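You operate a simulated robot arm through the tools that you are given. There is no shell and no other tool. Be economical: measure what you need, move in short steps, check, and stop when the job is done.

Carry out the task below with a simulated two-armed robot. There is one attempt and no reset: what you move stays moved.

Task
Clamp the red-hub spool in the winder and lock the red stop at its width.
Fine: arm down, quick nut tight, guard shut.

The check looks at the end state, three seconds after you hand in, the way a careful person would. Anything else that was tipped, shoved, dropped, spilled or broken makes it a failure.

Robot
Two 7-joint arms with fingered hands on one trunk, on a base that drives. Base frame: it is fixed to the floor where the robot stands at the start and does not move with it; the origin is under the middle of the robot, x ahead of it, y to its left, z up. Units: m, rad, N and s.
The left shoulder is at the start at [0.08, 0.197, 1.44], the right one opposite. With the tool pointing down near the work surface each hand reaches from about 0.1 to 0.7 m from the robot's upright axis, wherever it stands, measured 20 degrees to its own side. Places, roughly: blue stop [0.8, -0.3, 0.8]; blue-hub spool, red-hub spool, yellow-hub spool [1, -1, 0.75]; white-hub spool [1, -1.25, 0.75]; winder guard [0.5, 0.3, 0.9]. Payload 4 kg a hand.
The TCP of each hand is the grasp point between the finger pads, 0.026 m short of the fingertips. In the tool frame z runs along the fingers and y along their closing line. The gripper opens to 0.132 m. The gripper's body begins 0.073 m behind the TCP. The gripper is a hand of 4 fingers: y runs from the thumb to the fingers, the wrist lies at [0, 0, -0.239] in the tool frame, and closing takes about 1.5 s.
Orientation is that of the tool frame in the base frame, as a unit quaternion [w, x, y, z]. With the fingers straight down and closing along the base's y, the tool's x points along the base's -x, its y along +y and its z along -z.

Tools
- The arms move only by the tool send_rows. It takes "left_moves", "right_moves" or both (then of equal length, played together; a hand with none holds still); each is a list of rows, each a list of 3 entries, a list of its own where there are three numbers: the turn, a rotation vector about the tool's x, y, z in units of 8 degrees (1.0 is 8 degrees), then the shift along the tool's x, y, z in units of 20 mm (1.0 is 20 mm), then the finger opening in m, from 0 to 0.132. In form: [[[ax, ay, az], [tx, ty, tz], gripper], ...]. A call has 1 to 10 rows; each row shifts and turns the commanded pose from where the row before left it, along the tool's axes as they then stand. A call with a number of a shift or a turn outside -1 to 1 is refused whole. Each row takes 0.2 s and may step no farther than 0.05 m and 0.15 rad from the row before; otherwise, or with a gripper value out of range, the whole call is refused. A pose out of reach is approached as far as the arm can. The call stops where the force on the tool passes 40 N (or 10 N more than at its start, if that is more) or the arm is blocked; 0.2 s more then pass. The fingers move at their own pace (about 0.072 m/s each) and stop on an object; they squeeze with about 31 N. The grip force told is the motor's: it shows also when the fingers shut on nothing. Time passes only in rows, and 0.2 s behind the last, so rows that do not move let the fingers close. It gives the time, the measured TCP pose, the force on the tool (base axes), the opening and the grip force at its end, in the units of the frame above (readings bear some noise), with the torque about the TCP (base axes, N m) and any sound that the robot's microphone picked up, and new pictures: "show" is both (left out), scene, wrist or none (wrist: the cameras of the hands that moved).
- Cameras (640 x 400 px; columns grow to the right, rows downward): "scene" is now at [0.1138, -0.015, 1.6092]; the picture's right is [-0.17, -0.99, 0.00], its down [-0.65, 0.11, -0.75] and it looks along [0.74, -0.13, -0.66] (base axes); focal length 223 px, centre (320, 200). "left" rides on the left gripper at [-0.068, 0.002, -0.097] in its tool frame; the picture's right is [-0.03, -1.00, 0.00], its down [0.82, -0.02, -0.58] and it looks along [0.58, -0.01, 0.82] (tool axes); focal length 270 px, centre (320, 200). "right" rides on the right gripper at [0.068, 0.002, -0.097] in its tool frame; the picture's right is [-0.02, 1.00, 0.00], its down [-0.82, -0.02, -0.58] and it looks along [-0.58, -0.01, 0.82] (tool axes); focal length 270 px, centre (320, 200). There is no depth. A picture from a camera that has moved, and an enlarged one, comes with that camera's place and axes in the base frame and with its lens.
- move_column(by): slides the trunk up (or, below 0, down) by that many m; the arms and the scene camera ride with it, the base frame stays. It gives what a move gives, with no picture.
- drive_base(legs): drives the robot by 1 to 6 legs, each [ahead, left, turn to the left] in m, m and rad, along the robot's own axes; the way and the turn of a leg run together, so that a leg with both is an arc; at most 1.5 m and 3.142 rad a leg. The arms and the cameras ride along, it lands a little off, and it stops where it bumps. It gives what a move gives, and a new picture of the scene camera.
- grasp_type(shape, hand): the hand has 4 fingers and takes this shape, open, in about a second: jaw (thumb against the fingers, like two jaws); tri (thumb and two fingers); tip (a fingertip pinch); poke (one finger out to press); point (the index stretched); flat (the hand flat); cup (the hand cupped); fist (a fist). The gripper value then closes the fingers along that shape, each until it touches; the sizes above hold for jaw. It gives what a move gives, with no picture.
- aim_head(pan, tilt): turns the head with the scene camera to pan (to the left, within 1.501 rad either way) and tilt (down, from -0.506 to 1.204), counted from straight ahead of the robot. It gives what a move gives, and a new picture of the scene camera.
- enlarge(camera, box): a new picture of the part [left, top, right, bottom] of that camera's present view, enlarged. No time passes.
- job_done(): hands the job in; it is judged then, once.

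Work in short steps. Places have to be worked out from the pictures, the camera data and where the tool is seen: move nearer, look again, correct. Check each grasp and each placing, and mend what went wrong. You have 120 turns and 260 pictures in all, those below and enlarged ones among them. Open the grippers and draw the arms clear of the work before you hand the job in, unless the task says otherwise; then end with one line.

The tools are called after ">>>" as a command line: name --argument value ..., lists and objects as JSON in quotes. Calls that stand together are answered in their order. send_rows: Moves the arms, as the interface text tells. Its arguments: {"type":"object","properties":{"left_moves":{"type":"array","items":{"type":"array"}},"right_moves":{"type":"array","items":{"type":"array"}},"show":{"type":"string","enum":["both","scene","wrist","none"]}},"required":[]} The other tools are called the same way: move_column (by) slides the trunk up or down; grasp_type (shape, hand) gives the hand a shape; drive_base (legs) drives the base; aim_head (pan, tilt) turns the head that bears the scene camera; enlarge (camera, box) takes an enlarged picture of a part of a camera's view; job_done () hands the job in.

At the start:

```text
time: 0.0
left_ee_pos: [0.3164, 0.0284, 1.0101]
left_tcp_rot: [0.001, 0.0, 1.0, 0.0]
left_force: [-0.8, -0.2, 0.1]
left_torque: [0.0, -0.01, 0.01]
left_gripper_width: 0.1317
left_grip_force: 0.1
left_shape: jaw
right_ee_pos: [0.3845, -0.3305, 1.0623]
right_tcp_rot: [0.08, 0.0, 0.996, -0.034]
right_force: [-0.2, -0.4, -0.4]
right_torque: [0.01, 0.01, -0.01]
right_gripper_width: 0.1319
right_grip_force: 0.0
right_shape: jaw
trunk travel left (down, up): [-0.739, 0.101]
robot x, y, heading: [0.0033, 0.0015, -0.001]
head pan, tilt: [-0.169, 0.723]
```

scene: 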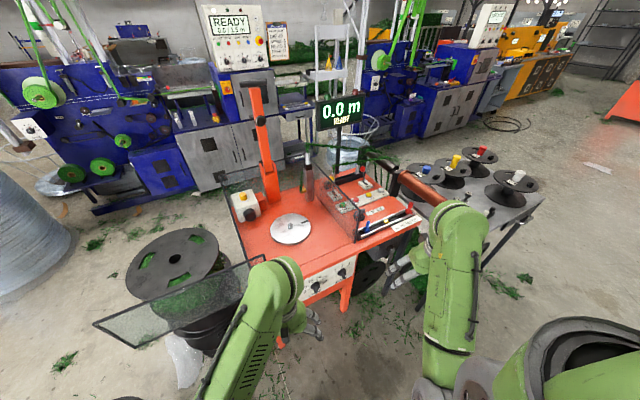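
right: 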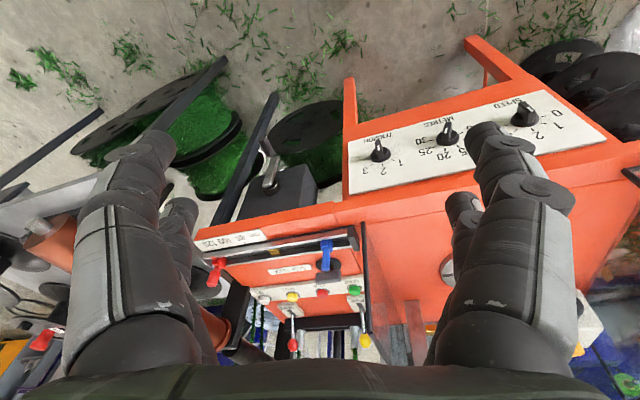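
left: 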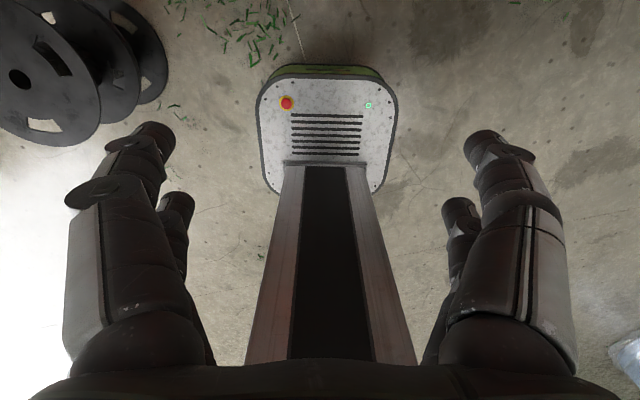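

I start by looking closely at the machine and the spools.

>>> enlarge --camera "scene" --box '[210, 70, 430, 310]'

>>> enlarge --camera "scene" --box '[320, 130, 440, 250]'

>>> enlarge --camera "scene" --box '[380, 130, 560, 250]'

>>> enlarge --camera "right" --box '[170, 200, 420, 370]'

```text
1.67 times, centred on (320, 190) of scene
camera zoom: at [0.1138, -0.015, 1.6092], right [-0.17, -0.99, 0.0], down [-0.65, 0.11, -0.75], along [0.74, -0.13, -0.66], focal length 372 px, centre (320, 217)
```

zoom: 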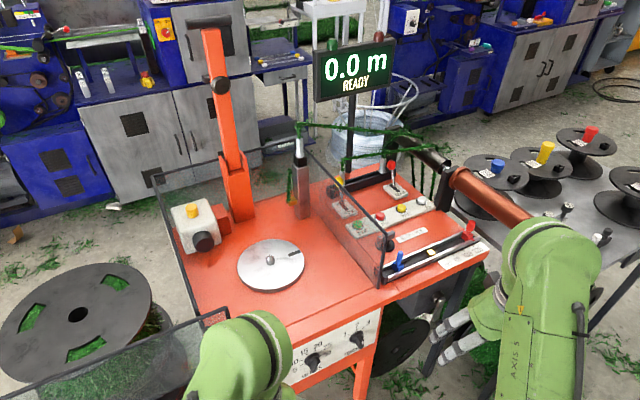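

```text
3.33 times, centred on (380, 190) of scene
camera zoom: at [0.1138, -0.015, 1.6092], right [-0.17, -0.99, 0.0], down [-0.65, 0.11, -0.75], along [0.74, -0.13, -0.66], focal length 744 px, centre (120, 233)
```

zoom: 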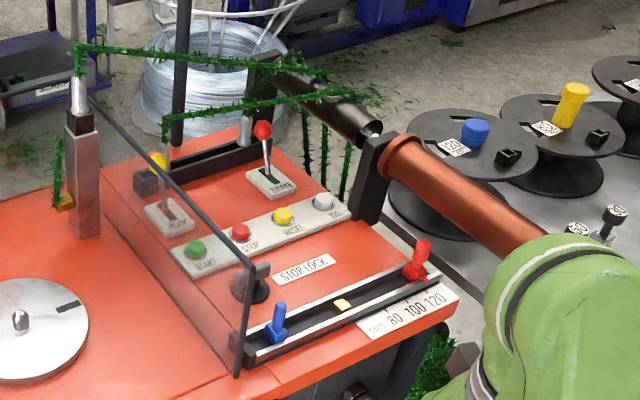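

```text
3.33 times, centred on (470, 190) of scene
camera zoom: at [0.1138, -0.015, 1.6092], right [-0.17, -0.99, 0.0], down [-0.65, 0.11, -0.75], along [0.74, -0.13, -0.66], focal length 744 px, centre (-180, 233)
```

zoom: 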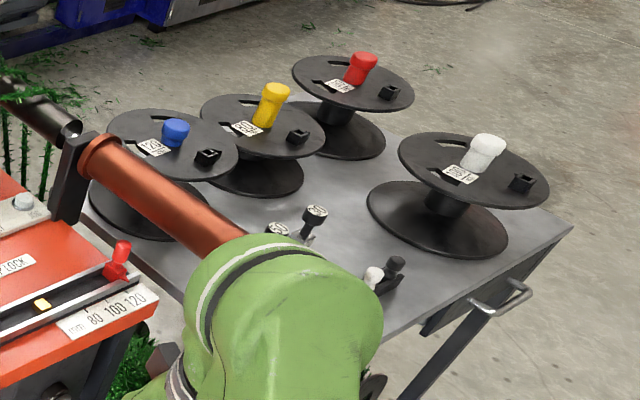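

```text
2.35 times, centred on (295, 285) of right
camera zoom: at [0.3028, -0.3225, 1.1466], right [0.03, 1.0, -0.06], down [0.71, 0.02, 0.7], along [0.7, -0.07, -0.71], focal length 636 px, centre (379, 0)
```

zoom: 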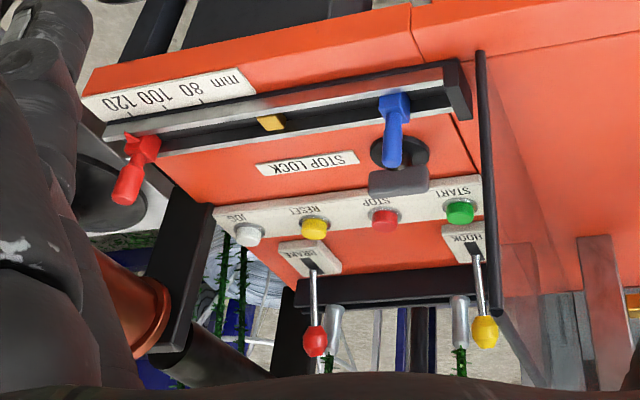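

The arms obscure parts. I aim the head straight at the machine's left side and zoom.

>>> aim_head --pan 0.15 --tilt 0.8

>>> enlarge --camera "scene" --box '[320, 70, 460, 160]'

>>> enlarge --camera "scene" --box '[260, 130, 420, 250]'

>>> enlarge --camera "scene" --box '[160, 160, 400, 340]'

```text
time: 0.8
left_ee_pos: [0.3169, 0.0276, 1.0063]
left_tcp_rot: [0.0, 0.0, 1.0, 0.0]
left_force: [0.7, 0.1, -1.0]
left_torque: [0.01, 0.01, -0.01]
left_gripper_width: 0.1319
left_grip_force: 0.0
left_shape: jaw
right_ee_pos: [0.3883, -0.3313, 1.0615]
right_tcp_rot: [0.082, -0.002, 0.996, -0.035]
right_force: [0.3, -1.0, 0.2]
right_torque: [-0.03, 0.0, 0.03]
right_gripper_width: 0.132
right_grip_force: 0.0
right_shape: jaw
trunk travel left (down, up): [-0.739, 0.101]
robot x, y, heading: [-0.001, -0.0012, 0.004]
head pan, tilt: [0.15, 0.799]
camera scene: at [0.1108, 0.0112, 1.5995], right [0.15, -0.99, 0.0], down [-0.71, -0.11, -0.7], along [0.69, 0.1, -0.72], focal length 223 px, centre (320, 200)
```

scene: 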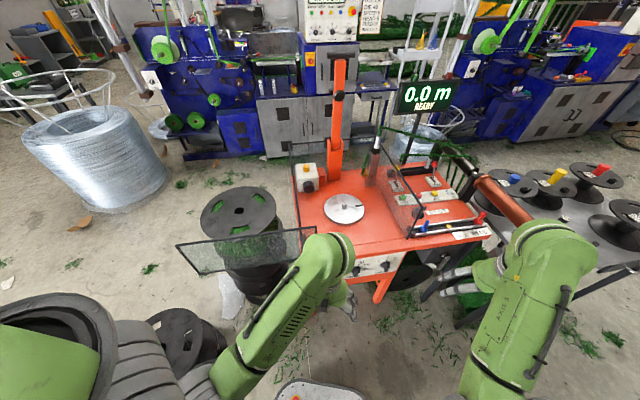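

```text
4.44 times, centred on (390, 115) of scene
camera zoom: at [0.1108, 0.0112, 1.5995], right [0.15, -0.99, 0.0], down [-0.71, -0.11, -0.7], along [0.69, 0.1, -0.72], focal length 992 px, centre (9, 578)
```

zoom: 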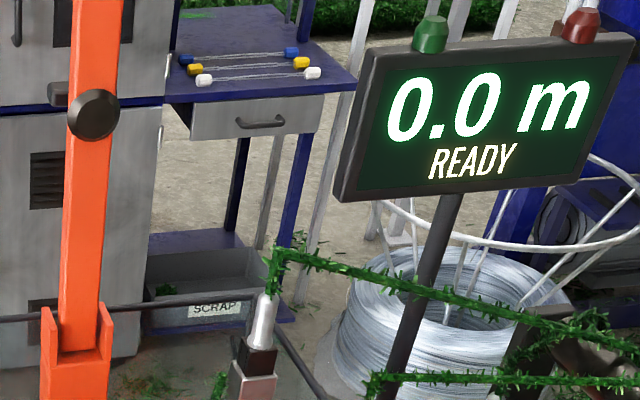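

```text
3.33 times, centred on (340, 190) of scene
camera zoom: at [0.1108, 0.0112, 1.5995], right [0.15, -0.99, 0.0], down [-0.71, -0.11, -0.7], along [0.69, 0.1, -0.72], focal length 744 px, centre (253, 233)
```

zoom: 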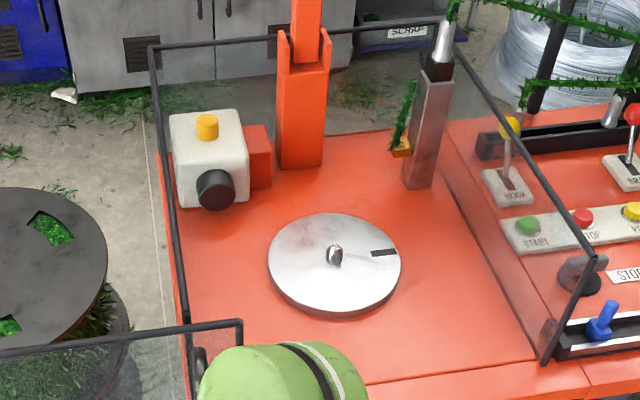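

```text
2.22 times, centred on (280, 250) of scene
camera zoom: at [0.1108, 0.0112, 1.5995], right [0.15, -0.99, 0.0], down [-0.71, -0.11, -0.7], along [0.69, 0.1, -0.72], focal length 496 px, centre (409, 89)
```

zoom: 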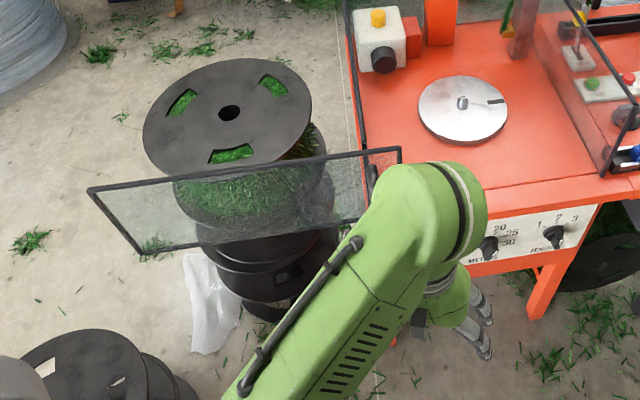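

The guard hinges at the machine's front left corner and swings; the arm folds in a clevis behind the platter. I look right, towards the spool table and the floor there.

>>> aim_head --pan -0.9 --tilt 0.6

>>> enlarge --camera "scene" --box '[180, 90, 400, 230]'

```text
time: 2.1
left_ee_pos: [0.3156, 0.028, 1.0031]
left_tcp_rot: [0.0, 0.0, 1.0, 0.0]
left_force: [-0.5, 1.2, 0.5]
left_torque: [0.01, 0.03, 0.0]
left_gripper_width: 0.1319
left_grip_force: 0.0
left_shape: jaw
right_ee_pos: [0.3897, -0.3321, 1.0596]
right_tcp_rot: [0.084, -0.002, 0.996, -0.038]
right_force: [0.5, 0.5, 0.0]
right_torque: [0.0, -0.02, -0.02]
right_gripper_width: 0.1318
right_grip_force: 0.1
right_shape: jaw
trunk travel left (down, up): [-0.739, 0.101]
robot x, y, heading: [-0.0003, 0.0007, -0.004]
head pan, tilt: [-0.901, 0.6]
camera scene: at [0.086, -0.07, 1.6125], right [-0.78, -0.62, 0.0], down [-0.35, 0.44, -0.82], along [0.51, -0.65, -0.57], focal length 223 px, centre (320, 200)
```

scene: 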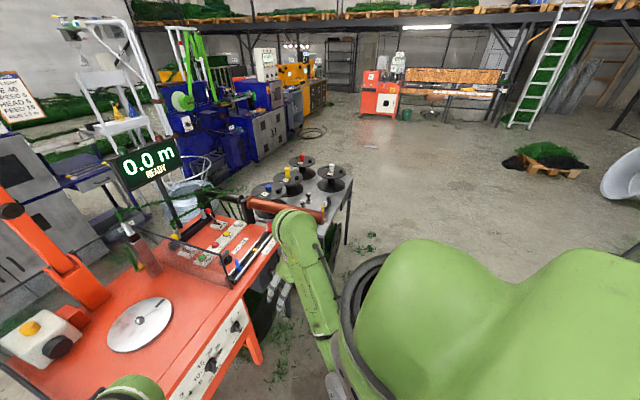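

```text
2.86 times, centred on (290, 160) of scene
camera zoom: at [0.086, -0.07, 1.6125], right [-0.78, -0.62, 0.0], down [-0.35, 0.44, -0.82], along [0.51, -0.65, -0.57], focal length 638 px, centre (406, 314)
```

zoom: 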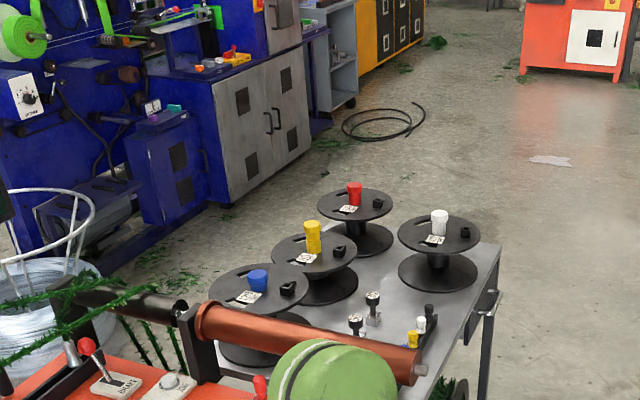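

Floor right of the table is clear. The red spool is at the back right of the table (~1.17,-1.3), so I'll approach from the table's right end facing +y. First drive right.

>>> drive_base --legs '[[0, -1.2, 0], [0, -0.9, 0]]'

>>> aim_head --pan 0.7 --tilt 0.6

>>> enlarge --camera "scene" --box '[220, 90, 420, 220]'

```text
time: 12.5
left_ee_pos: [0.3411, -2.0669, 0.9992]
left_tcp_rot: [0.0, -0.009, 1.0, -0.001]
left_force: [0.3, 0.0, -0.3]
left_torque: [-0.01, -0.01, -0.01]
left_gripper_width: 0.132
left_grip_force: 0.0
left_shape: jaw
right_ee_pos: [0.4213, -2.4261, 1.0597]
right_tcp_rot: [0.088, -0.01, 0.995, -0.038]
right_force: [-0.3, -0.2, -0.2]
right_torque: [-0.02, -0.01, -0.01]
right_gripper_width: 0.1317
right_grip_force: 0.1
right_shape: jaw
trunk travel left (down, up): [-0.739, 0.101]
robot x, y, heading: [0.026, -2.1006, 0.018]
head pan, tilt: [-0.901, 0.6]
camera scene: at [0.112, -2.1683, 1.6094], right [-0.77, -0.63, 0.0], down [-0.36, 0.44, -0.83], along [0.52, -0.64, -0.56], focal length 223 px, centre (320, 200)
```

scene: 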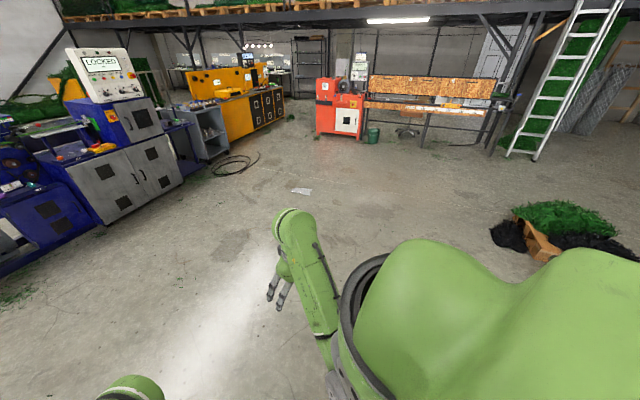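

```text
time: 14.2
left_ee_pos: [0.3393, -2.068, 0.9993]
left_tcp_rot: [0.0, -0.009, 1.0, 0.0]
left_force: [0.0, -0.1, 0.4]
left_torque: [-0.01, 0.04, -0.03]
left_gripper_width: 0.1322
left_grip_force: 0.1
left_shape: jaw
right_ee_pos: [0.4216, -2.4274, 1.0592]
right_tcp_rot: [0.089, -0.01, 0.995, -0.039]
right_force: [-0.4, 0.0, -0.9]
right_torque: [-0.01, 0.0, 0.0]
right_gripper_width: 0.132
right_grip_force: 0.1
right_shape: jaw
trunk travel left (down, up): [-0.739, 0.101]
robot x, y, heading: [0.026, -2.1023, 0.017]
head pan, tilt: [0.7, 0.6]
camera scene: at [0.1226, -2.0434, 1.6092], right [0.66, -0.75, 0.0], down [-0.43, -0.37, -0.83], along [0.62, 0.54, -0.56], focal length 223 px, centre (320, 200)
```

scene: 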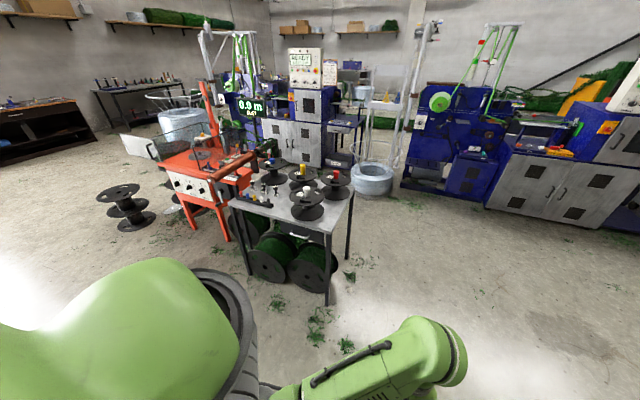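

```text
3.08 times, centred on (320, 155) of scene
camera zoom: at [0.1226, -2.0434, 1.6092], right [0.66, -0.75, 0.0], down [-0.43, -0.37, -0.83], along [0.62, 0.54, -0.56], focal length 686 px, centre (320, 338)
```

zoom: 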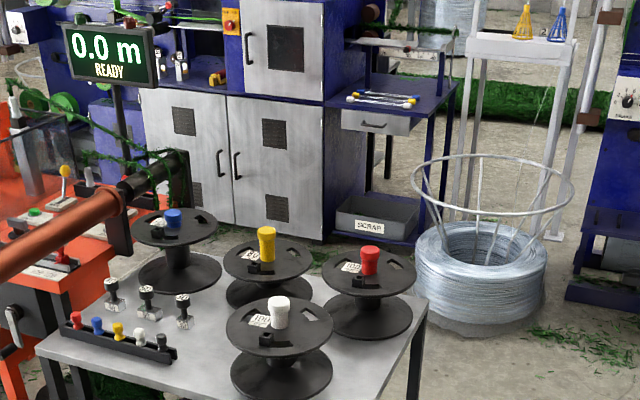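

I triangulate the red hub at about (1.196,-1.255), flange z≈0.865, hub top z≈0.94. I drive to the table's right end and face +y.

>>> drive_base --legs '[[1.12, -0.02, 0], [0, 0, 1.553], [0.22, 0, 0]]'

>>> aim_head --pan 0.0 --tilt 0.9

>>> enlarge --camera "scene" --box '[220, 60, 420, 190]'

```text
time: 25.0
left_ee_pos: [1.1031, -1.5673, 1.0002]
left_tcp_rot: [-0.002, 0.716, -0.698, -0.001]
left_force: [0.4, -0.3, 1.4]
left_torque: [0.0, 0.02, 0.0]
left_gripper_width: 0.1318
left_grip_force: 0.1
left_shape: jaw
right_ee_pos: [1.462, -1.482, 1.0619]
right_tcp_rot: [-0.092, 0.714, -0.693, -0.04]
right_force: [0.1, -0.9, -0.6]
right_torque: [0.01, -0.02, 0.03]
right_gripper_width: 0.1319
right_grip_force: 0.1
right_shape: jaw
trunk travel left (down, up): [-0.739, 0.101]
robot x, y, heading: [1.1367, -1.8834, 1.599]
head pan, tilt: [0.7, 0.6]
camera scene: at [1.0809, -1.7896, 1.6096], right [0.75, 0.66, 0.0], down [0.38, -0.42, -0.83], along [-0.55, 0.62, -0.56], focal length 223 px, centre (320, 200)
```

scene: 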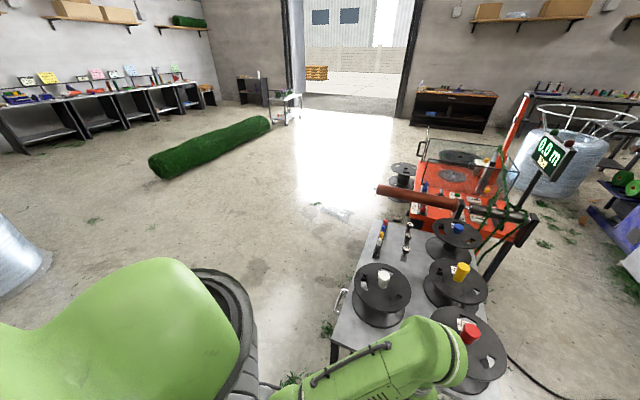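

```text
time: 26.1
left_ee_pos: [1.1037, -1.5646, 0.999]
left_tcp_rot: [0.001, 0.716, -0.698, 0.0]
left_force: [0.3, 0.1, 0.7]
left_torque: [0.0, -0.03, -0.03]
left_gripper_width: 0.1322
left_grip_force: 0.1
left_shape: jaw
right_ee_pos: [1.4618, -1.4795, 1.0599]
right_tcp_rot: [-0.091, 0.714, -0.693, -0.039]
right_force: [0.4, 0.3, 0.2]
right_torque: [0.02, 0.01, -0.01]
right_gripper_width: 0.1315
right_grip_force: 0.1
right_shape: jaw
trunk travel left (down, up): [-0.739, 0.101]
robot x, y, heading: [1.1394, -1.8833, 1.599]
head pan, tilt: [0.0, 0.901]
camera scene: at [1.1374, -1.7752, 1.5844], right [1.0, 0.03, 0.0], down [0.02, -0.78, -0.62], along [-0.02, 0.62, -0.78], focal length 223 px, centre (320, 200)
```

scene: 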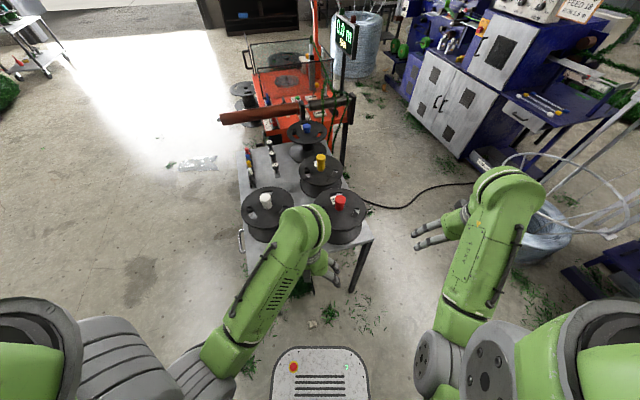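

```text
3.08 times, centred on (320, 125) of scene
camera zoom: at [1.1374, -1.7752, 1.5844], right [1.0, 0.03, 0.0], down [0.02, -0.78, -0.62], along [-0.02, 0.62, -0.78], focal length 686 px, centre (320, 431)
```

zoom: 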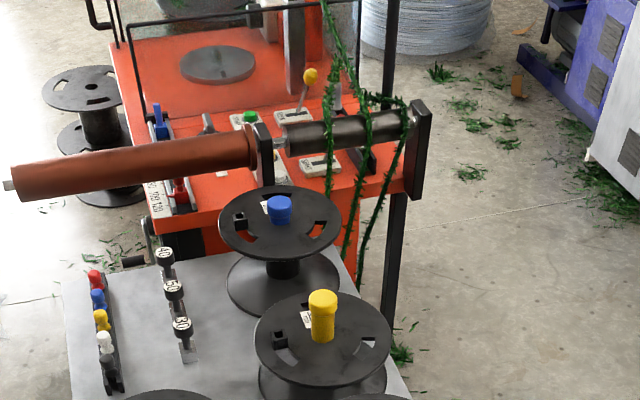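

I zoom on the red spool's label and the tags on the table.

>>> enlarge --camera "scene" --box '[310, 180, 380, 250]'

>>> enlarge --camera "scene" --box '[235, 130, 285, 190]'

>>> enlarge --camera "scene" --box '[245, 80, 325, 150]'

```text
5.71 times, centred on (345, 215) of scene
camera zoom: at [1.1374, -1.7752, 1.5844], right [1.0, 0.03, 0.0], down [0.02, -0.78, -0.62], along [-0.02, 0.62, -0.78], focal length 1275 px, centre (177, 114)
```

zoom: 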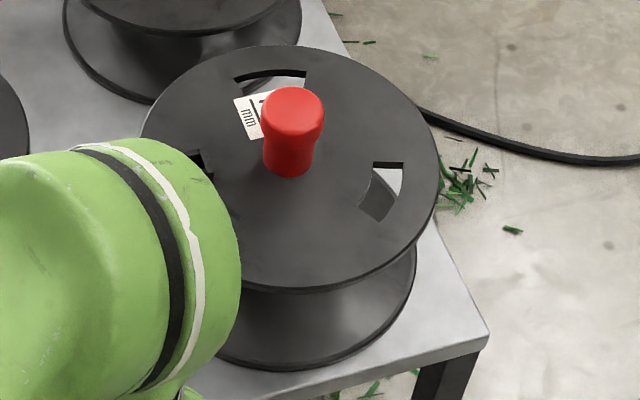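

```text
6.67 times, centred on (260, 160) of scene
camera zoom: at [1.1374, -1.7752, 1.5844], right [1.0, 0.03, 0.0], down [0.02, -0.78, -0.62], along [-0.02, 0.62, -0.78], focal length 1487 px, centre (720, 467)
```

zoom: 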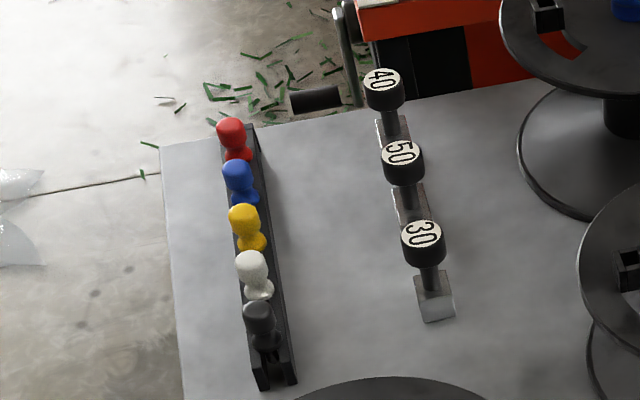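

```text
5.71 times, centred on (285, 115) of scene
camera zoom: at [1.1374, -1.7752, 1.5844], right [1.0, 0.03, 0.0], down [0.02, -0.78, -0.62], along [-0.02, 0.62, -0.78], focal length 1275 px, centre (520, 686)
```

zoom: 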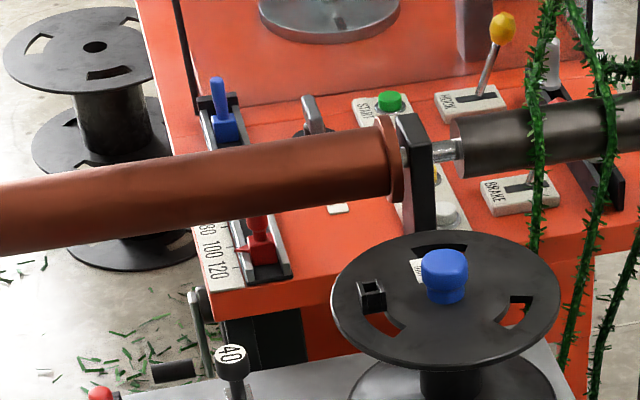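

The red hub is a mushroom-like knob ~40 mm wide. I level the right tool and move it partway above the hub, keeping height.

>>> send_rows --right_moves '[[[-0.28, 0.65, 0], [-0.8, 1, 0], 0.132], [[-0.27, 0.65, 0], [-0.8, 1, 0], 0.132], [[0, 0, 0], [-0.8, 1, 0], 0.132], [[0, 0, 0], [-0.8, 1, 0], 0.132], [[0, 0, 0], [-0.8, 1, 0], 0.132], [[0, 0, 0], [-0.8, 1, 0], 0.132], [[0, 0, 0], [-0.8, 1, 0], 0.132], [[0, 0, 0], [-0.8, 1, 0], 0.132], [[0, 0, 0], [-0.8, 1, 0], 0.132]]'

```text
time: 28.1
left_ee_pos: [1.1027, -1.5657, 0.9983]
left_tcp_rot: [0.0, 0.716, -0.698, 0.001]
left_force: [0.9, -0.1, 0.5]
left_torque: [0.01, 0.03, 0.03]
left_gripper_width: 0.1323
left_grip_force: 0.1
left_shape: jaw
right_ee_pos: [1.2812, -1.3252, 1.0186]
right_tcp_rot: [0.001, 0.717, -0.697, 0.002]
right_force: [0.3, 0.0, -0.1]
right_torque: [0.01, -0.02, 0.02]
right_gripper_width: 0.132
right_grip_force: 0.0
right_shape: jaw
right hand out of reach, approached as far as the arm can: row 1, 2
trunk travel left (down, up): [-0.739, 0.101]
robot x, y, heading: [1.1401, -1.8816, 1.597]
head pan, tilt: [0.0, 0.901]
camera scene: at [1.1367, -1.7738, 1.5844], right [1.0, 0.03, 0.0], down [0.02, -0.78, -0.62], along [-0.02, 0.62, -0.78], focal length 223 px, centre (320, 200)
camera right: at [1.2805, -1.3932, 1.1144], right [-1.0, 0.0, 0.0], down [0.0, 0.82, 0.58], along [0.0, 0.58, -0.82], focal length 270 px, centre (320, 200)
```

scene: 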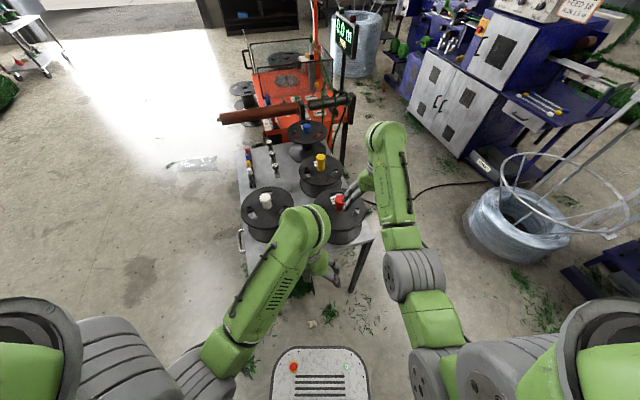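
right: 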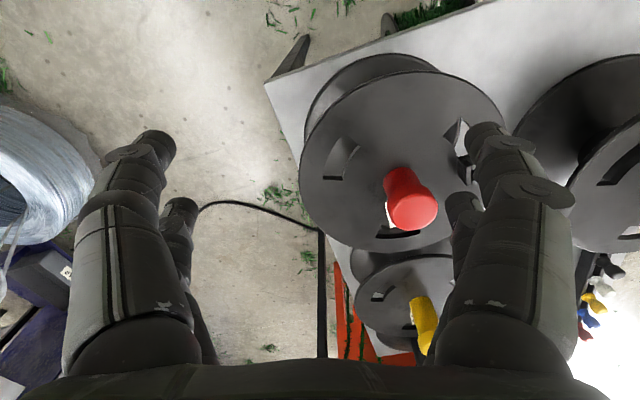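

Hub now estimated at (1.202,-1.260). I move above it and check.

>>> send_rows --right_moves '[[[0, 0, 0], [-0.8, 0.98, 0], 0.132], [[0, 0, 0], [-0.8, 0.98, 0], 0.132], [[0, 0, 0], [-0.8, 0.98, 0], 0.132], [[0, 0, 0], [-0.8, 0.98, 0], 0.132], [[0, 0, 0], [0, 0, 0], 0.132]]'

>>> enlarge --camera "right" --box '[200, 80, 440, 260]'

>>> enlarge --camera "scene" --box '[290, 150, 400, 250]'

```text
time: 29.3
left_ee_pos: [1.103, -1.5636, 1.0005]
left_tcp_rot: [0.0, 0.716, -0.698, 0.001]
left_force: [0.2, -0.5, -1.0]
left_torque: [0.02, 0.01, 0.04]
left_gripper_width: 0.1316
left_grip_force: 0.0
left_shape: jaw
right_ee_pos: [1.2011, -1.2628, 1.0157]
right_tcp_rot: [0.001, 0.717, -0.697, 0.001]
right_force: [-0.5, -0.3, 0.4]
right_torque: [0.0, 0.0, 0.03]
right_gripper_width: 0.1316
right_grip_force: 0.1
right_shape: jaw
trunk travel left (down, up): [-0.739, 0.101]
robot x, y, heading: [1.1403, -1.8785, 1.596]
head pan, tilt: [0.0, 0.901]
camera scene: at [1.1375, -1.7747, 1.5845], right [1.0, 0.03, 0.0], down [0.02, -0.78, -0.62], along [-0.02, 0.62, -0.78], focal length 223 px, centre (320, 200)
camera right: at [1.2005, -1.3317, 1.1122], right [-1.0, 0.0, 0.0], down [0.0, 0.82, 0.58], along [0.0, 0.58, -0.82], focal length 270 px, centre (320, 200)
```

scene: 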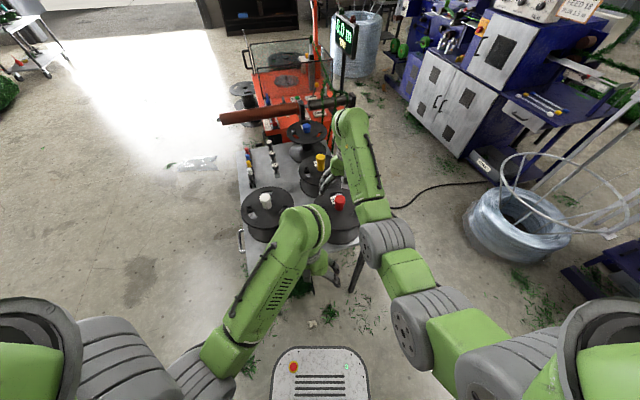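
right: 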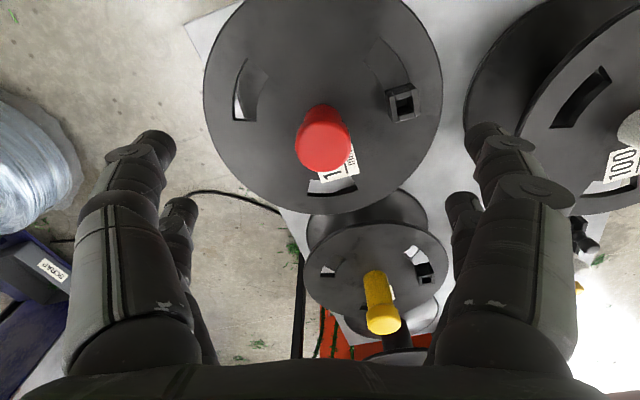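

```text
2.22 times, centred on (320, 170) of right
camera zoom: at [1.2005, -1.3317, 1.1122], right [-1.0, 0.0, 0.0], down [0.0, 0.82, 0.58], along [0.0, 0.58, -0.82], focal length 601 px, centre (320, 267)
```

zoom: 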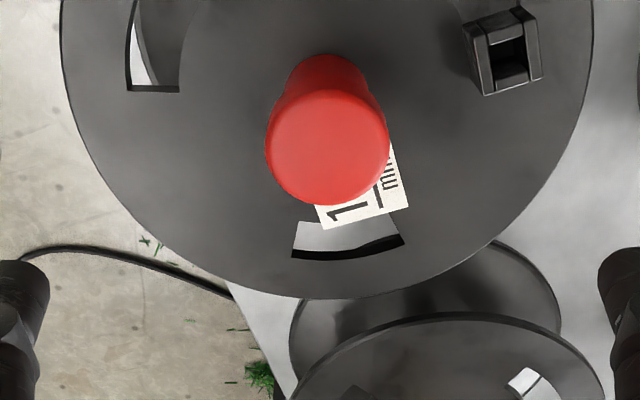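

```text
4.00 times, centred on (345, 200) of scene
camera zoom: at [1.1375, -1.7747, 1.5845], right [1.0, 0.03, 0.0], down [0.02, -0.78, -0.62], along [-0.02, 0.62, -0.78], focal length 892 px, centre (220, 200)
```

zoom: 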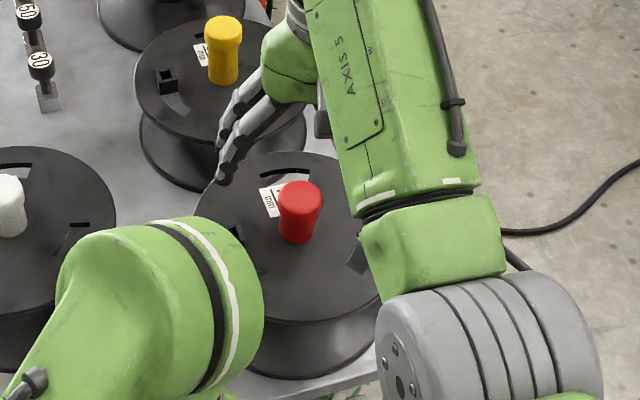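

Label starts with "1.." (read it fully later). The hub centre is ~10 mm farther in +y; a small black block sits beside at x≈1.13, so I narrow the opening to 0.07 and descend.

>>> send_rows --right_moves '[[[0, 0, 0], [-0.5, 0.15, 0], 0.07], [[0, 0, 0], [0, 0, 0], 0.07], [[0, 0, 0], [0, 0, 0], 0.07], [[0, 0, 0], [0, 0, 0.8], 0.07], [[0, 0, 0], [0, 0, 0.8], 0.07], [[0, 0, 0], [0, 0, 0.8], 0.07]]'

```text
time: 30.7
left_ee_pos: [1.1044, -1.5642, 1.0006]
left_tcp_rot: [0.0, 0.717, -0.697, 0.0]
left_force: [-0.9, 0.6, 0.9]
left_torque: [0.01, -0.02, 0.02]
left_gripper_width: 0.1317
left_grip_force: 0.1
left_shape: jaw
right_ee_pos: [1.1981, -1.2553, 0.9686]
right_tcp_rot: [0.0, 0.717, -0.697, 0.001]
right_force: [0.3, -0.1, 0.4]
right_torque: [-0.02, 0.0, -0.04]
right_gripper_width: 0.0707
right_grip_force: 0.0
right_shape: jaw
trunk travel left (down, up): [-0.739, 0.101]
robot x, y, heading: [1.1399, -1.8817, 1.592]
head pan, tilt: [0.0, 0.901]
camera scene: at [1.1377, -1.775, 1.5845], right [1.0, 0.03, 0.0], down [0.02, -0.78, -0.62], along [-0.02, 0.62, -0.78], focal length 223 px, centre (320, 200)
camera right: at [1.1978, -1.3227, 1.0656], right [-1.0, 0.0, 0.0], down [0.0, 0.82, 0.58], along [0.0, 0.58, -0.82], focal length 270 px, centre (320, 200)
```

scene: 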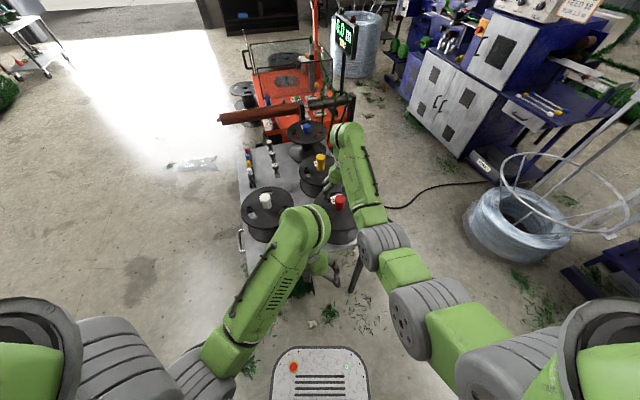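
right: 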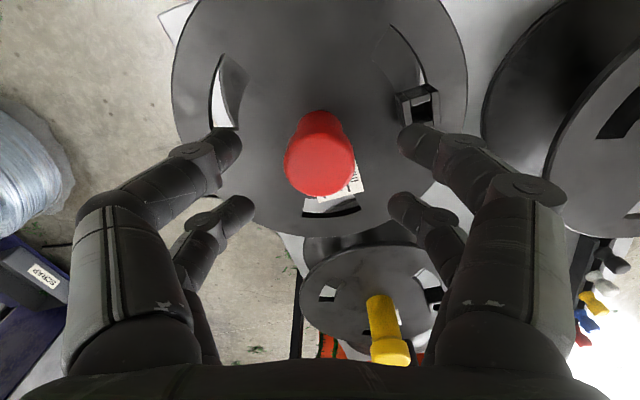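

Head is centred and ~37 mm wide. I narrow to 0.052 so the fingers stay off the black block, and descend to ~0.915.

>>> send_rows --right_moves '[[[0, 0, 0], [0, 0, 0], 0.052], [[0, 0, 0], [0.1, 0, 0], 0.052], [[0, 0, 0], [0, 0, 0.7], 0.052], [[0, 0, 0], [0, 0, 0.7], 0.052], [[0, 0, 0], [0, 0, 0.7], 0.052], [[0, 0, 0], [0, 0, 0.6], 0.052]]'

>>> enlarge --camera "right" --box '[200, 40, 480, 260]'

>>> enlarge --camera "scene" --box '[310, 160, 380, 230]'

```text
time: 32.1
left_ee_pos: [1.1032, -1.5637, 0.9983]
left_tcp_rot: [0.0, 0.717, -0.697, -0.001]
left_force: [0.0, 1.1, 0.2]
left_torque: [0.03, 0.02, 0.02]
left_gripper_width: 0.1314
left_grip_force: 0.0
left_shape: jaw
right_ee_pos: [1.1975, -1.2577, 0.9164]
right_tcp_rot: [0.0, 0.718, -0.696, 0.001]
right_force: [0.0, -0.5, 0.0]
right_torque: [-0.04, 0.0, 0.02]
right_gripper_width: 0.0526
right_grip_force: 0.0
right_shape: jaw
trunk travel left (down, up): [-0.739, 0.101]
robot x, y, heading: [1.1411, -1.8746, 1.593]
head pan, tilt: [0.0, 0.901]
camera scene: at [1.1375, -1.7747, 1.5845], right [1.0, 0.03, 0.0], down [0.02, -0.78, -0.62], along [-0.02, 0.62, -0.78], focal length 223 px, centre (320, 200)
camera right: at [1.1982, -1.3249, 1.0116], right [-1.0, 0.0, 0.0], down [0.0, 0.82, 0.58], along [0.0, 0.58, -0.82], focal length 270 px, centre (320, 200)
```

scene: 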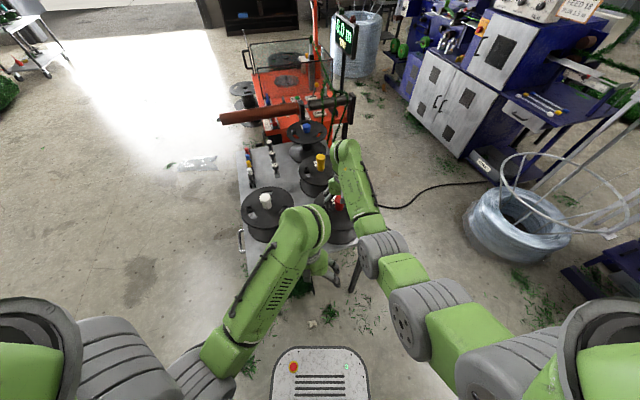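
right: 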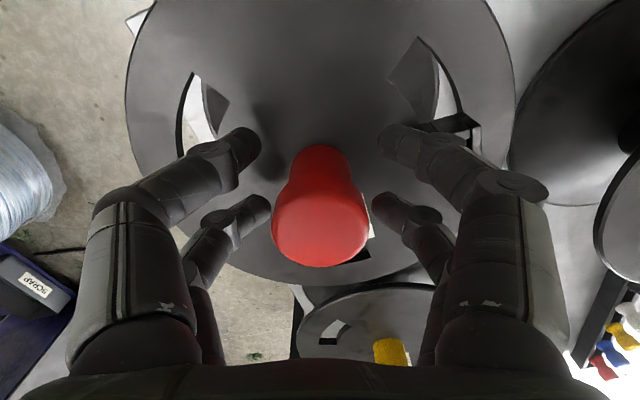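

```text
1.82 times, centred on (340, 150) of right
camera zoom: at [1.1982, -1.3249, 1.0116], right [-1.0, 0.0, 0.0], down [0.0, 0.82, 0.58], along [0.0, 0.58, -0.82], focal length 491 px, centre (284, 291)
```

zoom: 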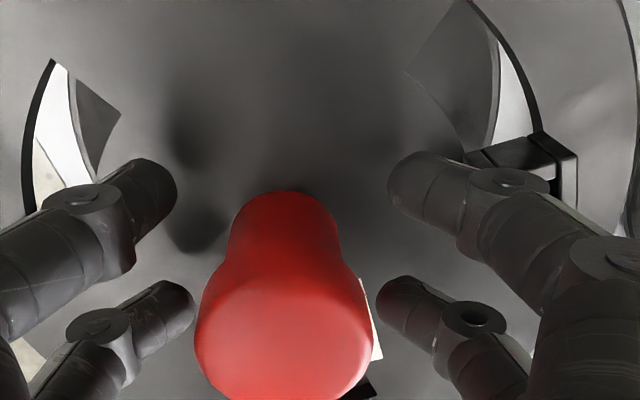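

```text
5.71 times, centred on (345, 195) of scene
camera zoom: at [1.1375, -1.7747, 1.5845], right [1.0, 0.03, 0.0], down [0.02, -0.78, -0.62], along [-0.02, 0.62, -0.78], focal length 1275 px, centre (177, 229)
```

zoom: 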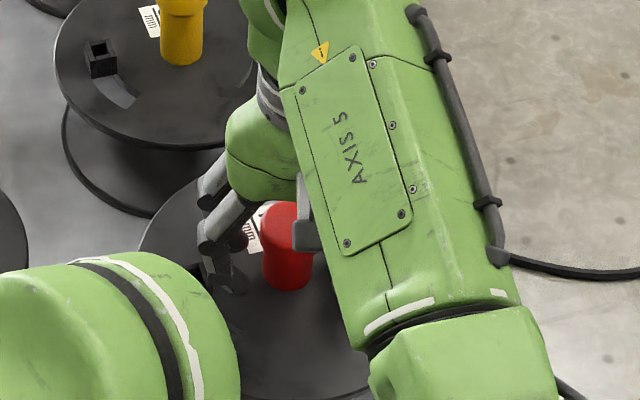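

The fingers flank the hub; I go 12 mm lower to the neck and close gently with still rows.

>>> send_rows --right_moves '[[[0, 0, 0], [0.1, 0, 0.6], 0.052], [[0, 0, 0], [0, 0, 0], 0.0], [[0, 0, 0], [0, 0, 0], 0.0], [[0, 0, 0], [0, 0, 0], 0.0], [[0, 0, 0], [0, 0, 0], 0.0], [[0, 0, 0], [0, 0, 0], 0.0]]' --show "wrist"

```text
time: 33.5
left_ee_pos: [1.1036, -1.5643, 0.9996]
left_tcp_rot: [0.0, 0.716, -0.698, -0.001]
left_force: [-0.1, -0.4, -0.8]
left_torque: [0.0, -0.03, -0.01]
left_gripper_width: 0.132
left_grip_force: 0.0
left_shape: jaw
right_ee_pos: [1.1984, -1.2597, 0.9052]
right_tcp_rot: [-0.001, 0.718, -0.696, 0.0]
right_force: [0.4, 3.8, 6.9]
right_torque: [-0.21, -0.06, 0.01]
right_gripper_width: 0.0014
right_grip_force: 31.5
right_shape: jaw
trunk travel left (down, up): [-0.739, 0.101]
robot x, y, heading: [1.1398, -1.8818, 1.594]
head pan, tilt: [0.0, 0.901]
camera right: at [1.1988, -1.3269, 1.0002], right [-1.0, 0.0, 0.0], down [0.0, 0.82, 0.58], along [0.0, 0.58, -0.82], focal length 270 px, centre (320, 200)
```

right: 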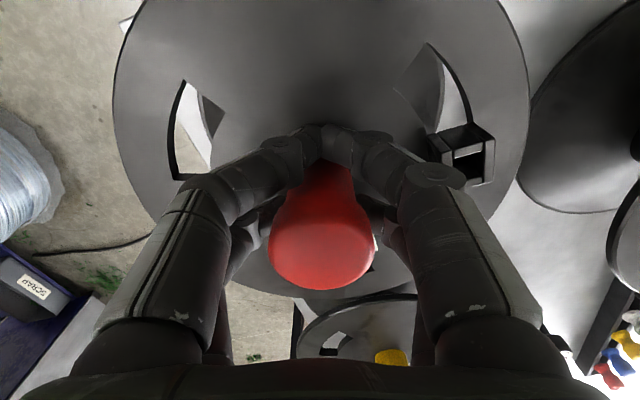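

Closed fully: the finger pairs slipped past front and back of the neck. I reopen, raise and try the tri shape, which suits a round knob.

>>> send_rows --right_moves '[[[0, 0, 0], [0, 0, 0], 0.052], [[0, 0, 0], [0, 0, 0], 0.052], [[0, 0, 0], [0, 0, 0], 0.052], [[0, 0, 0], [0, 0, -1], 0.052], [[0, 0, 0], [0, 0, -1], 0.052], [[0, 0, 0], [0, 0, -1], 0.052], [[0, 0, 0], [0, 0, -1], 0.052]]' --show "none"

>>> grasp_type --hand "right" --shape "tri"

>>> send_rows --right_moves '[[[0, 0, 0], [0, 0, 0], 0.06], [[0, 0, 0], [0, 0, 0], 0.06], [[0, 0, 0], [0, 0, 0], 0.06], [[0, 0, 0], [0, 0, 0], 0.06], [[0, 0, 0], [0, 0, 0], 0.06], [[0, 0, 0], [0, 0, 0], 0.06]]' --show "wrist"

```text
time: 35.1
left_ee_pos: [1.1025, -1.5642, 0.9984]
left_tcp_rot: [0.0, 0.716, -0.698, 0.0]
left_force: [0.6, 0.1, 0.6]
left_torque: [0.01, -0.02, 0.01]
left_gripper_width: 0.1319
left_grip_force: 0.0
left_shape: jaw
right_ee_pos: [1.198, -1.2592, 0.9842]
right_tcp_rot: [0.0, 0.718, -0.697, 0.001]
right_force: [1.1, -0.5, 0.2]
right_torque: [0.01, 0.01, 0.0]
right_gripper_width: 0.0519
right_grip_force: 0.2
right_shape: jaw
trunk travel left (down, up): [-0.739, 0.101]
robot x, y, heading: [1.1422, -1.8743, 1.6]
head pan, tilt: [0.0, 0.901]
```

```text
time: 36.0
left_ee_pos: [1.1025, -1.5647, 0.9996]
left_tcp_rot: [0.0, 0.716, -0.698, 0.0]
left_force: [-0.5, 0.6, 0.5]
left_torque: [-0.03, 0.03, 0.02]
left_gripper_width: 0.1318
left_grip_force: 0.1
left_shape: jaw
right_ee_pos: [1.1985, -1.259, 0.9823]
right_tcp_rot: [0.0, 0.718, -0.697, 0.001]
right_force: [-0.5, 0.4, -0.1]
right_torque: [-0.03, -0.01, -0.03]
right_gripper_width: 0.132
right_grip_force: 0.1
right_shape: tri
trunk travel left (down, up): [-0.739, 0.101]
robot x, y, heading: [1.1374, -1.8806, 1.596]
head pan, tilt: [0.0, 0.901]
```

```text
time: 37.4
left_ee_pos: [1.1029, -1.5633, 0.9992]
left_tcp_rot: [0.0, 0.716, -0.698, 0.0]
left_force: [0.1, -0.2, 0.1]
left_torque: [0.02, 0.01, 0.01]
left_gripper_width: 0.1319
left_grip_force: 0.0
left_shape: jaw
right_ee_pos: [1.1975, -1.2593, 0.9842]
right_tcp_rot: [0.0, 0.718, -0.697, 0.002]
right_force: [0.2, -0.2, 0.1]
right_torque: [0.0, 0.03, 0.04]
right_gripper_width: 0.0606
right_grip_force: 0.2
right_shape: tri
trunk travel left (down, up): [-0.739, 0.101]
robot x, y, heading: [1.1378, -1.8819, 1.595]
head pan, tilt: [0.0, 0.901]
camera right: at [1.1979, -1.3269, 1.0798], right [-1.0, 0.0, 0.0], down [0.0, 0.82, 0.58], along [0.0, 0.58, -0.82], focal length 270 px, centre (320, 200)
```

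right: 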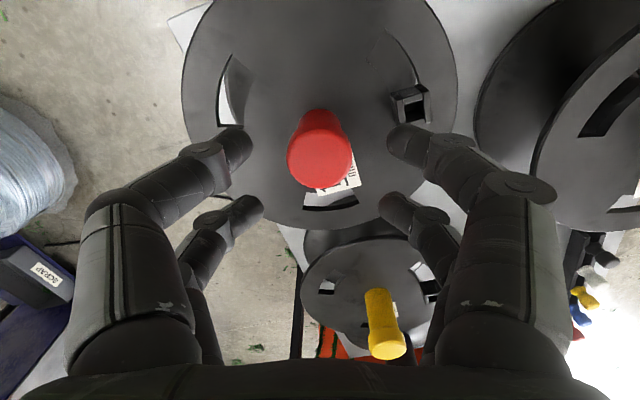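

The tri shape looks alike when open; I close it in the air above the hub to see where the pads meet.

>>> send_rows --right_moves '[[[0, 0, 0], [0, 0, 0], 0.02], [[0, 0, 0], [0, 0, 0], 0.02], [[0, 0, 0], [0, 0, 0], 0.02], [[0, 0, 0], [0, 0, 0], 0.02]]' --show "wrist"

```text
time: 38.4
left_ee_pos: [1.1032, -1.5642, 0.9989]
left_tcp_rot: [0.001, 0.716, -0.698, 0.0]
left_force: [0.3, -0.9, 0.6]
left_torque: [-0.01, 0.0, -0.01]
left_gripper_width: 0.1318
left_grip_force: 0.0
left_shape: jaw
right_ee_pos: [1.1983, -1.2593, 0.9842]
right_tcp_rot: [0.0, 0.717, -0.697, 0.001]
right_force: [0.2, 0.6, 0.1]
right_torque: [-0.02, -0.01, -0.01]
right_gripper_width: 0.0203
right_grip_force: 0.1
right_shape: tri
trunk travel left (down, up): [-0.739, 0.101]
robot x, y, heading: [1.14, -1.8802, 1.596]
head pan, tilt: [0.0, 0.901]
camera right: at [1.1979, -1.3269, 1.0799], right [-1.0, 0.0, 0.0], down [0.0, 0.82, 0.58], along [0.0, 0.58, -0.82], focal length 270 px, centre (320, 200)
```

right: 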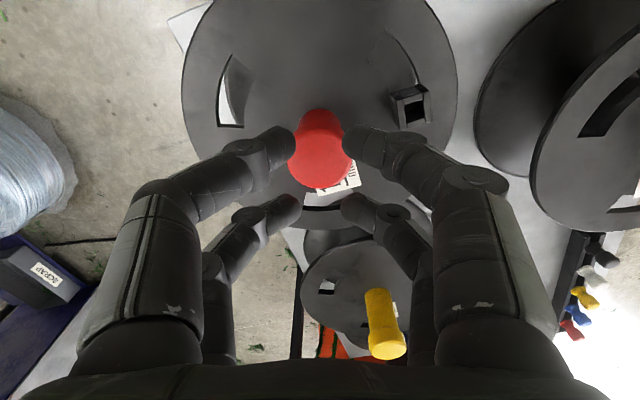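

Pads pair up at y≈-1.274 and -1.236, hub at -1.261. I'll shift so that the near pair pinches the neck centrally; back to jaw.

>>> grasp_type --hand "right" --shape "jaw"

>>> send_rows --right_moves '[[[0, 0, 0], [-0.65, 0, 0], 0.054], [[0, 0, 0], [0, 0, 0], 0.054], [[0, 0, 0], [0, 0, 0], 0.054], [[0, 0, 0], [0, 0, 0], 0.054], [[0, 0, 0], [0, 0, 1], 0.054], [[0, 0, 0], [0, 0, 1], 0.054], [[0, 0, 0], [0, 0, 1], 0.054], [[0, 0, 0], [0, 0, 1], 0.054]]' --show "wrist"

```text
time: 39.3
left_ee_pos: [1.1024, -1.5645, 0.9991]
left_tcp_rot: [0.0, 0.716, -0.698, 0.0]
left_force: [0.1, 0.0, 0.9]
left_torque: [-0.05, 0.02, 0.01]
left_gripper_width: 0.1319
left_grip_force: 0.0
left_shape: jaw
right_ee_pos: [1.1981, -1.2595, 0.9833]
right_tcp_rot: [0.0, 0.718, -0.696, 0.001]
right_force: [1.0, 1.2, -1.1]
right_torque: [0.03, 0.02, 0.02]
right_gripper_width: 0.1317
right_grip_force: 0.1
right_shape: jaw
trunk travel left (down, up): [-0.739, 0.101]
robot x, y, heading: [1.1395, -1.8807, 1.594]
head pan, tilt: [0.0, 0.901]
```

```text
time: 41.1
left_ee_pos: [1.1035, -1.5633, 1.0009]
left_tcp_rot: [0.0, 0.717, -0.697, 0.0]
left_force: [-0.1, -0.1, -0.2]
left_torque: [-0.03, 0.01, 0.01]
left_gripper_width: 0.132
left_grip_force: 0.1
left_shape: jaw
right_ee_pos: [1.1973, -1.2472, 0.9025]
right_tcp_rot: [0.0, 0.717, -0.697, 0.001]
right_force: [-0.8, -1.2, 2.1]
right_torque: [0.02, 0.0, 0.03]
right_gripper_width: 0.0542
right_grip_force: 0.1
right_shape: jaw
trunk travel left (down, up): [-0.739, 0.101]
robot x, y, heading: [1.1415, -1.8791, 1.596]
head pan, tilt: [0.0, 0.901]
camera right: at [1.1985, -1.3141, 0.9993], right [-1.0, 0.0, 0.0], down [0.0, 0.82, 0.58], along [0.0, 0.58, -0.82], focal length 270 px, centre (320, 200)
```

right: 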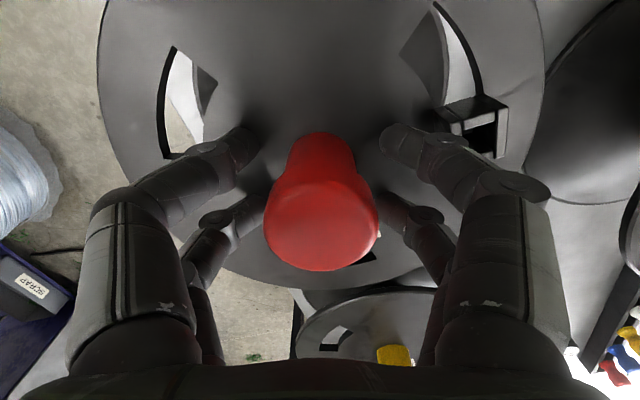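

The near pads align with the neck now. Close.

>>> send_rows --right_moves '[[[0, 0, 0], [0, 0, 0], 0.0], [[0, 0, 0], [0, 0, 0], 0.0], [[0, 0, 0], [0, 0, 0], 0.0], [[0, 0, 0], [0, 0, 0], 0.0], [[0, 0, 0], [0, 0, 0], 0.0]]' --show "wrist"

```text
time: 42.3
left_ee_pos: [1.1027, -1.564, 1.0002]
left_tcp_rot: [0.0, 0.716, -0.698, 0.0]
left_force: [0.2, -0.3, 0.8]
left_torque: [-0.02, -0.01, 0.03]
left_gripper_width: 0.1319
left_grip_force: 0.2
left_shape: jaw
right_ee_pos: [1.1981, -1.2459, 0.9027]
right_tcp_rot: [0.0, 0.717, -0.697, 0.001]
right_force: [1.0, -0.8, -2.3]
right_torque: [-0.08, -0.08, 0.04]
right_gripper_width: 0.0082
right_grip_force: 31.1
right_shape: jaw
trunk travel left (down, up): [-0.739, 0.101]
robot x, y, heading: [1.1418, -1.8827, 1.591]
head pan, tilt: [0.0, 0.901]
camera right: at [1.1987, -1.3139, 0.9985], right [-1.0, 0.0, 0.0], down [0.0, 0.82, 0.57], along [0.0, 0.57, -0.82], focal length 270 px, centre (320, 200)
```

right: 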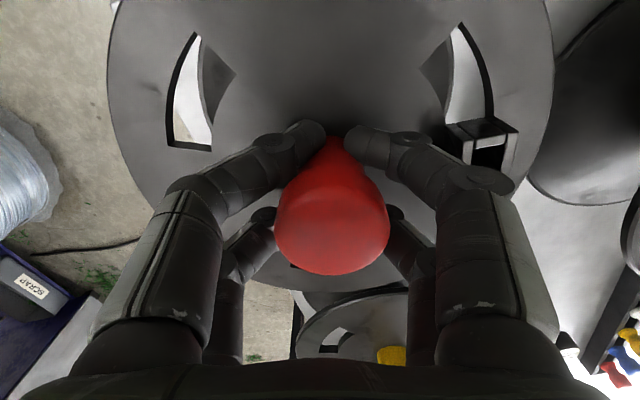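

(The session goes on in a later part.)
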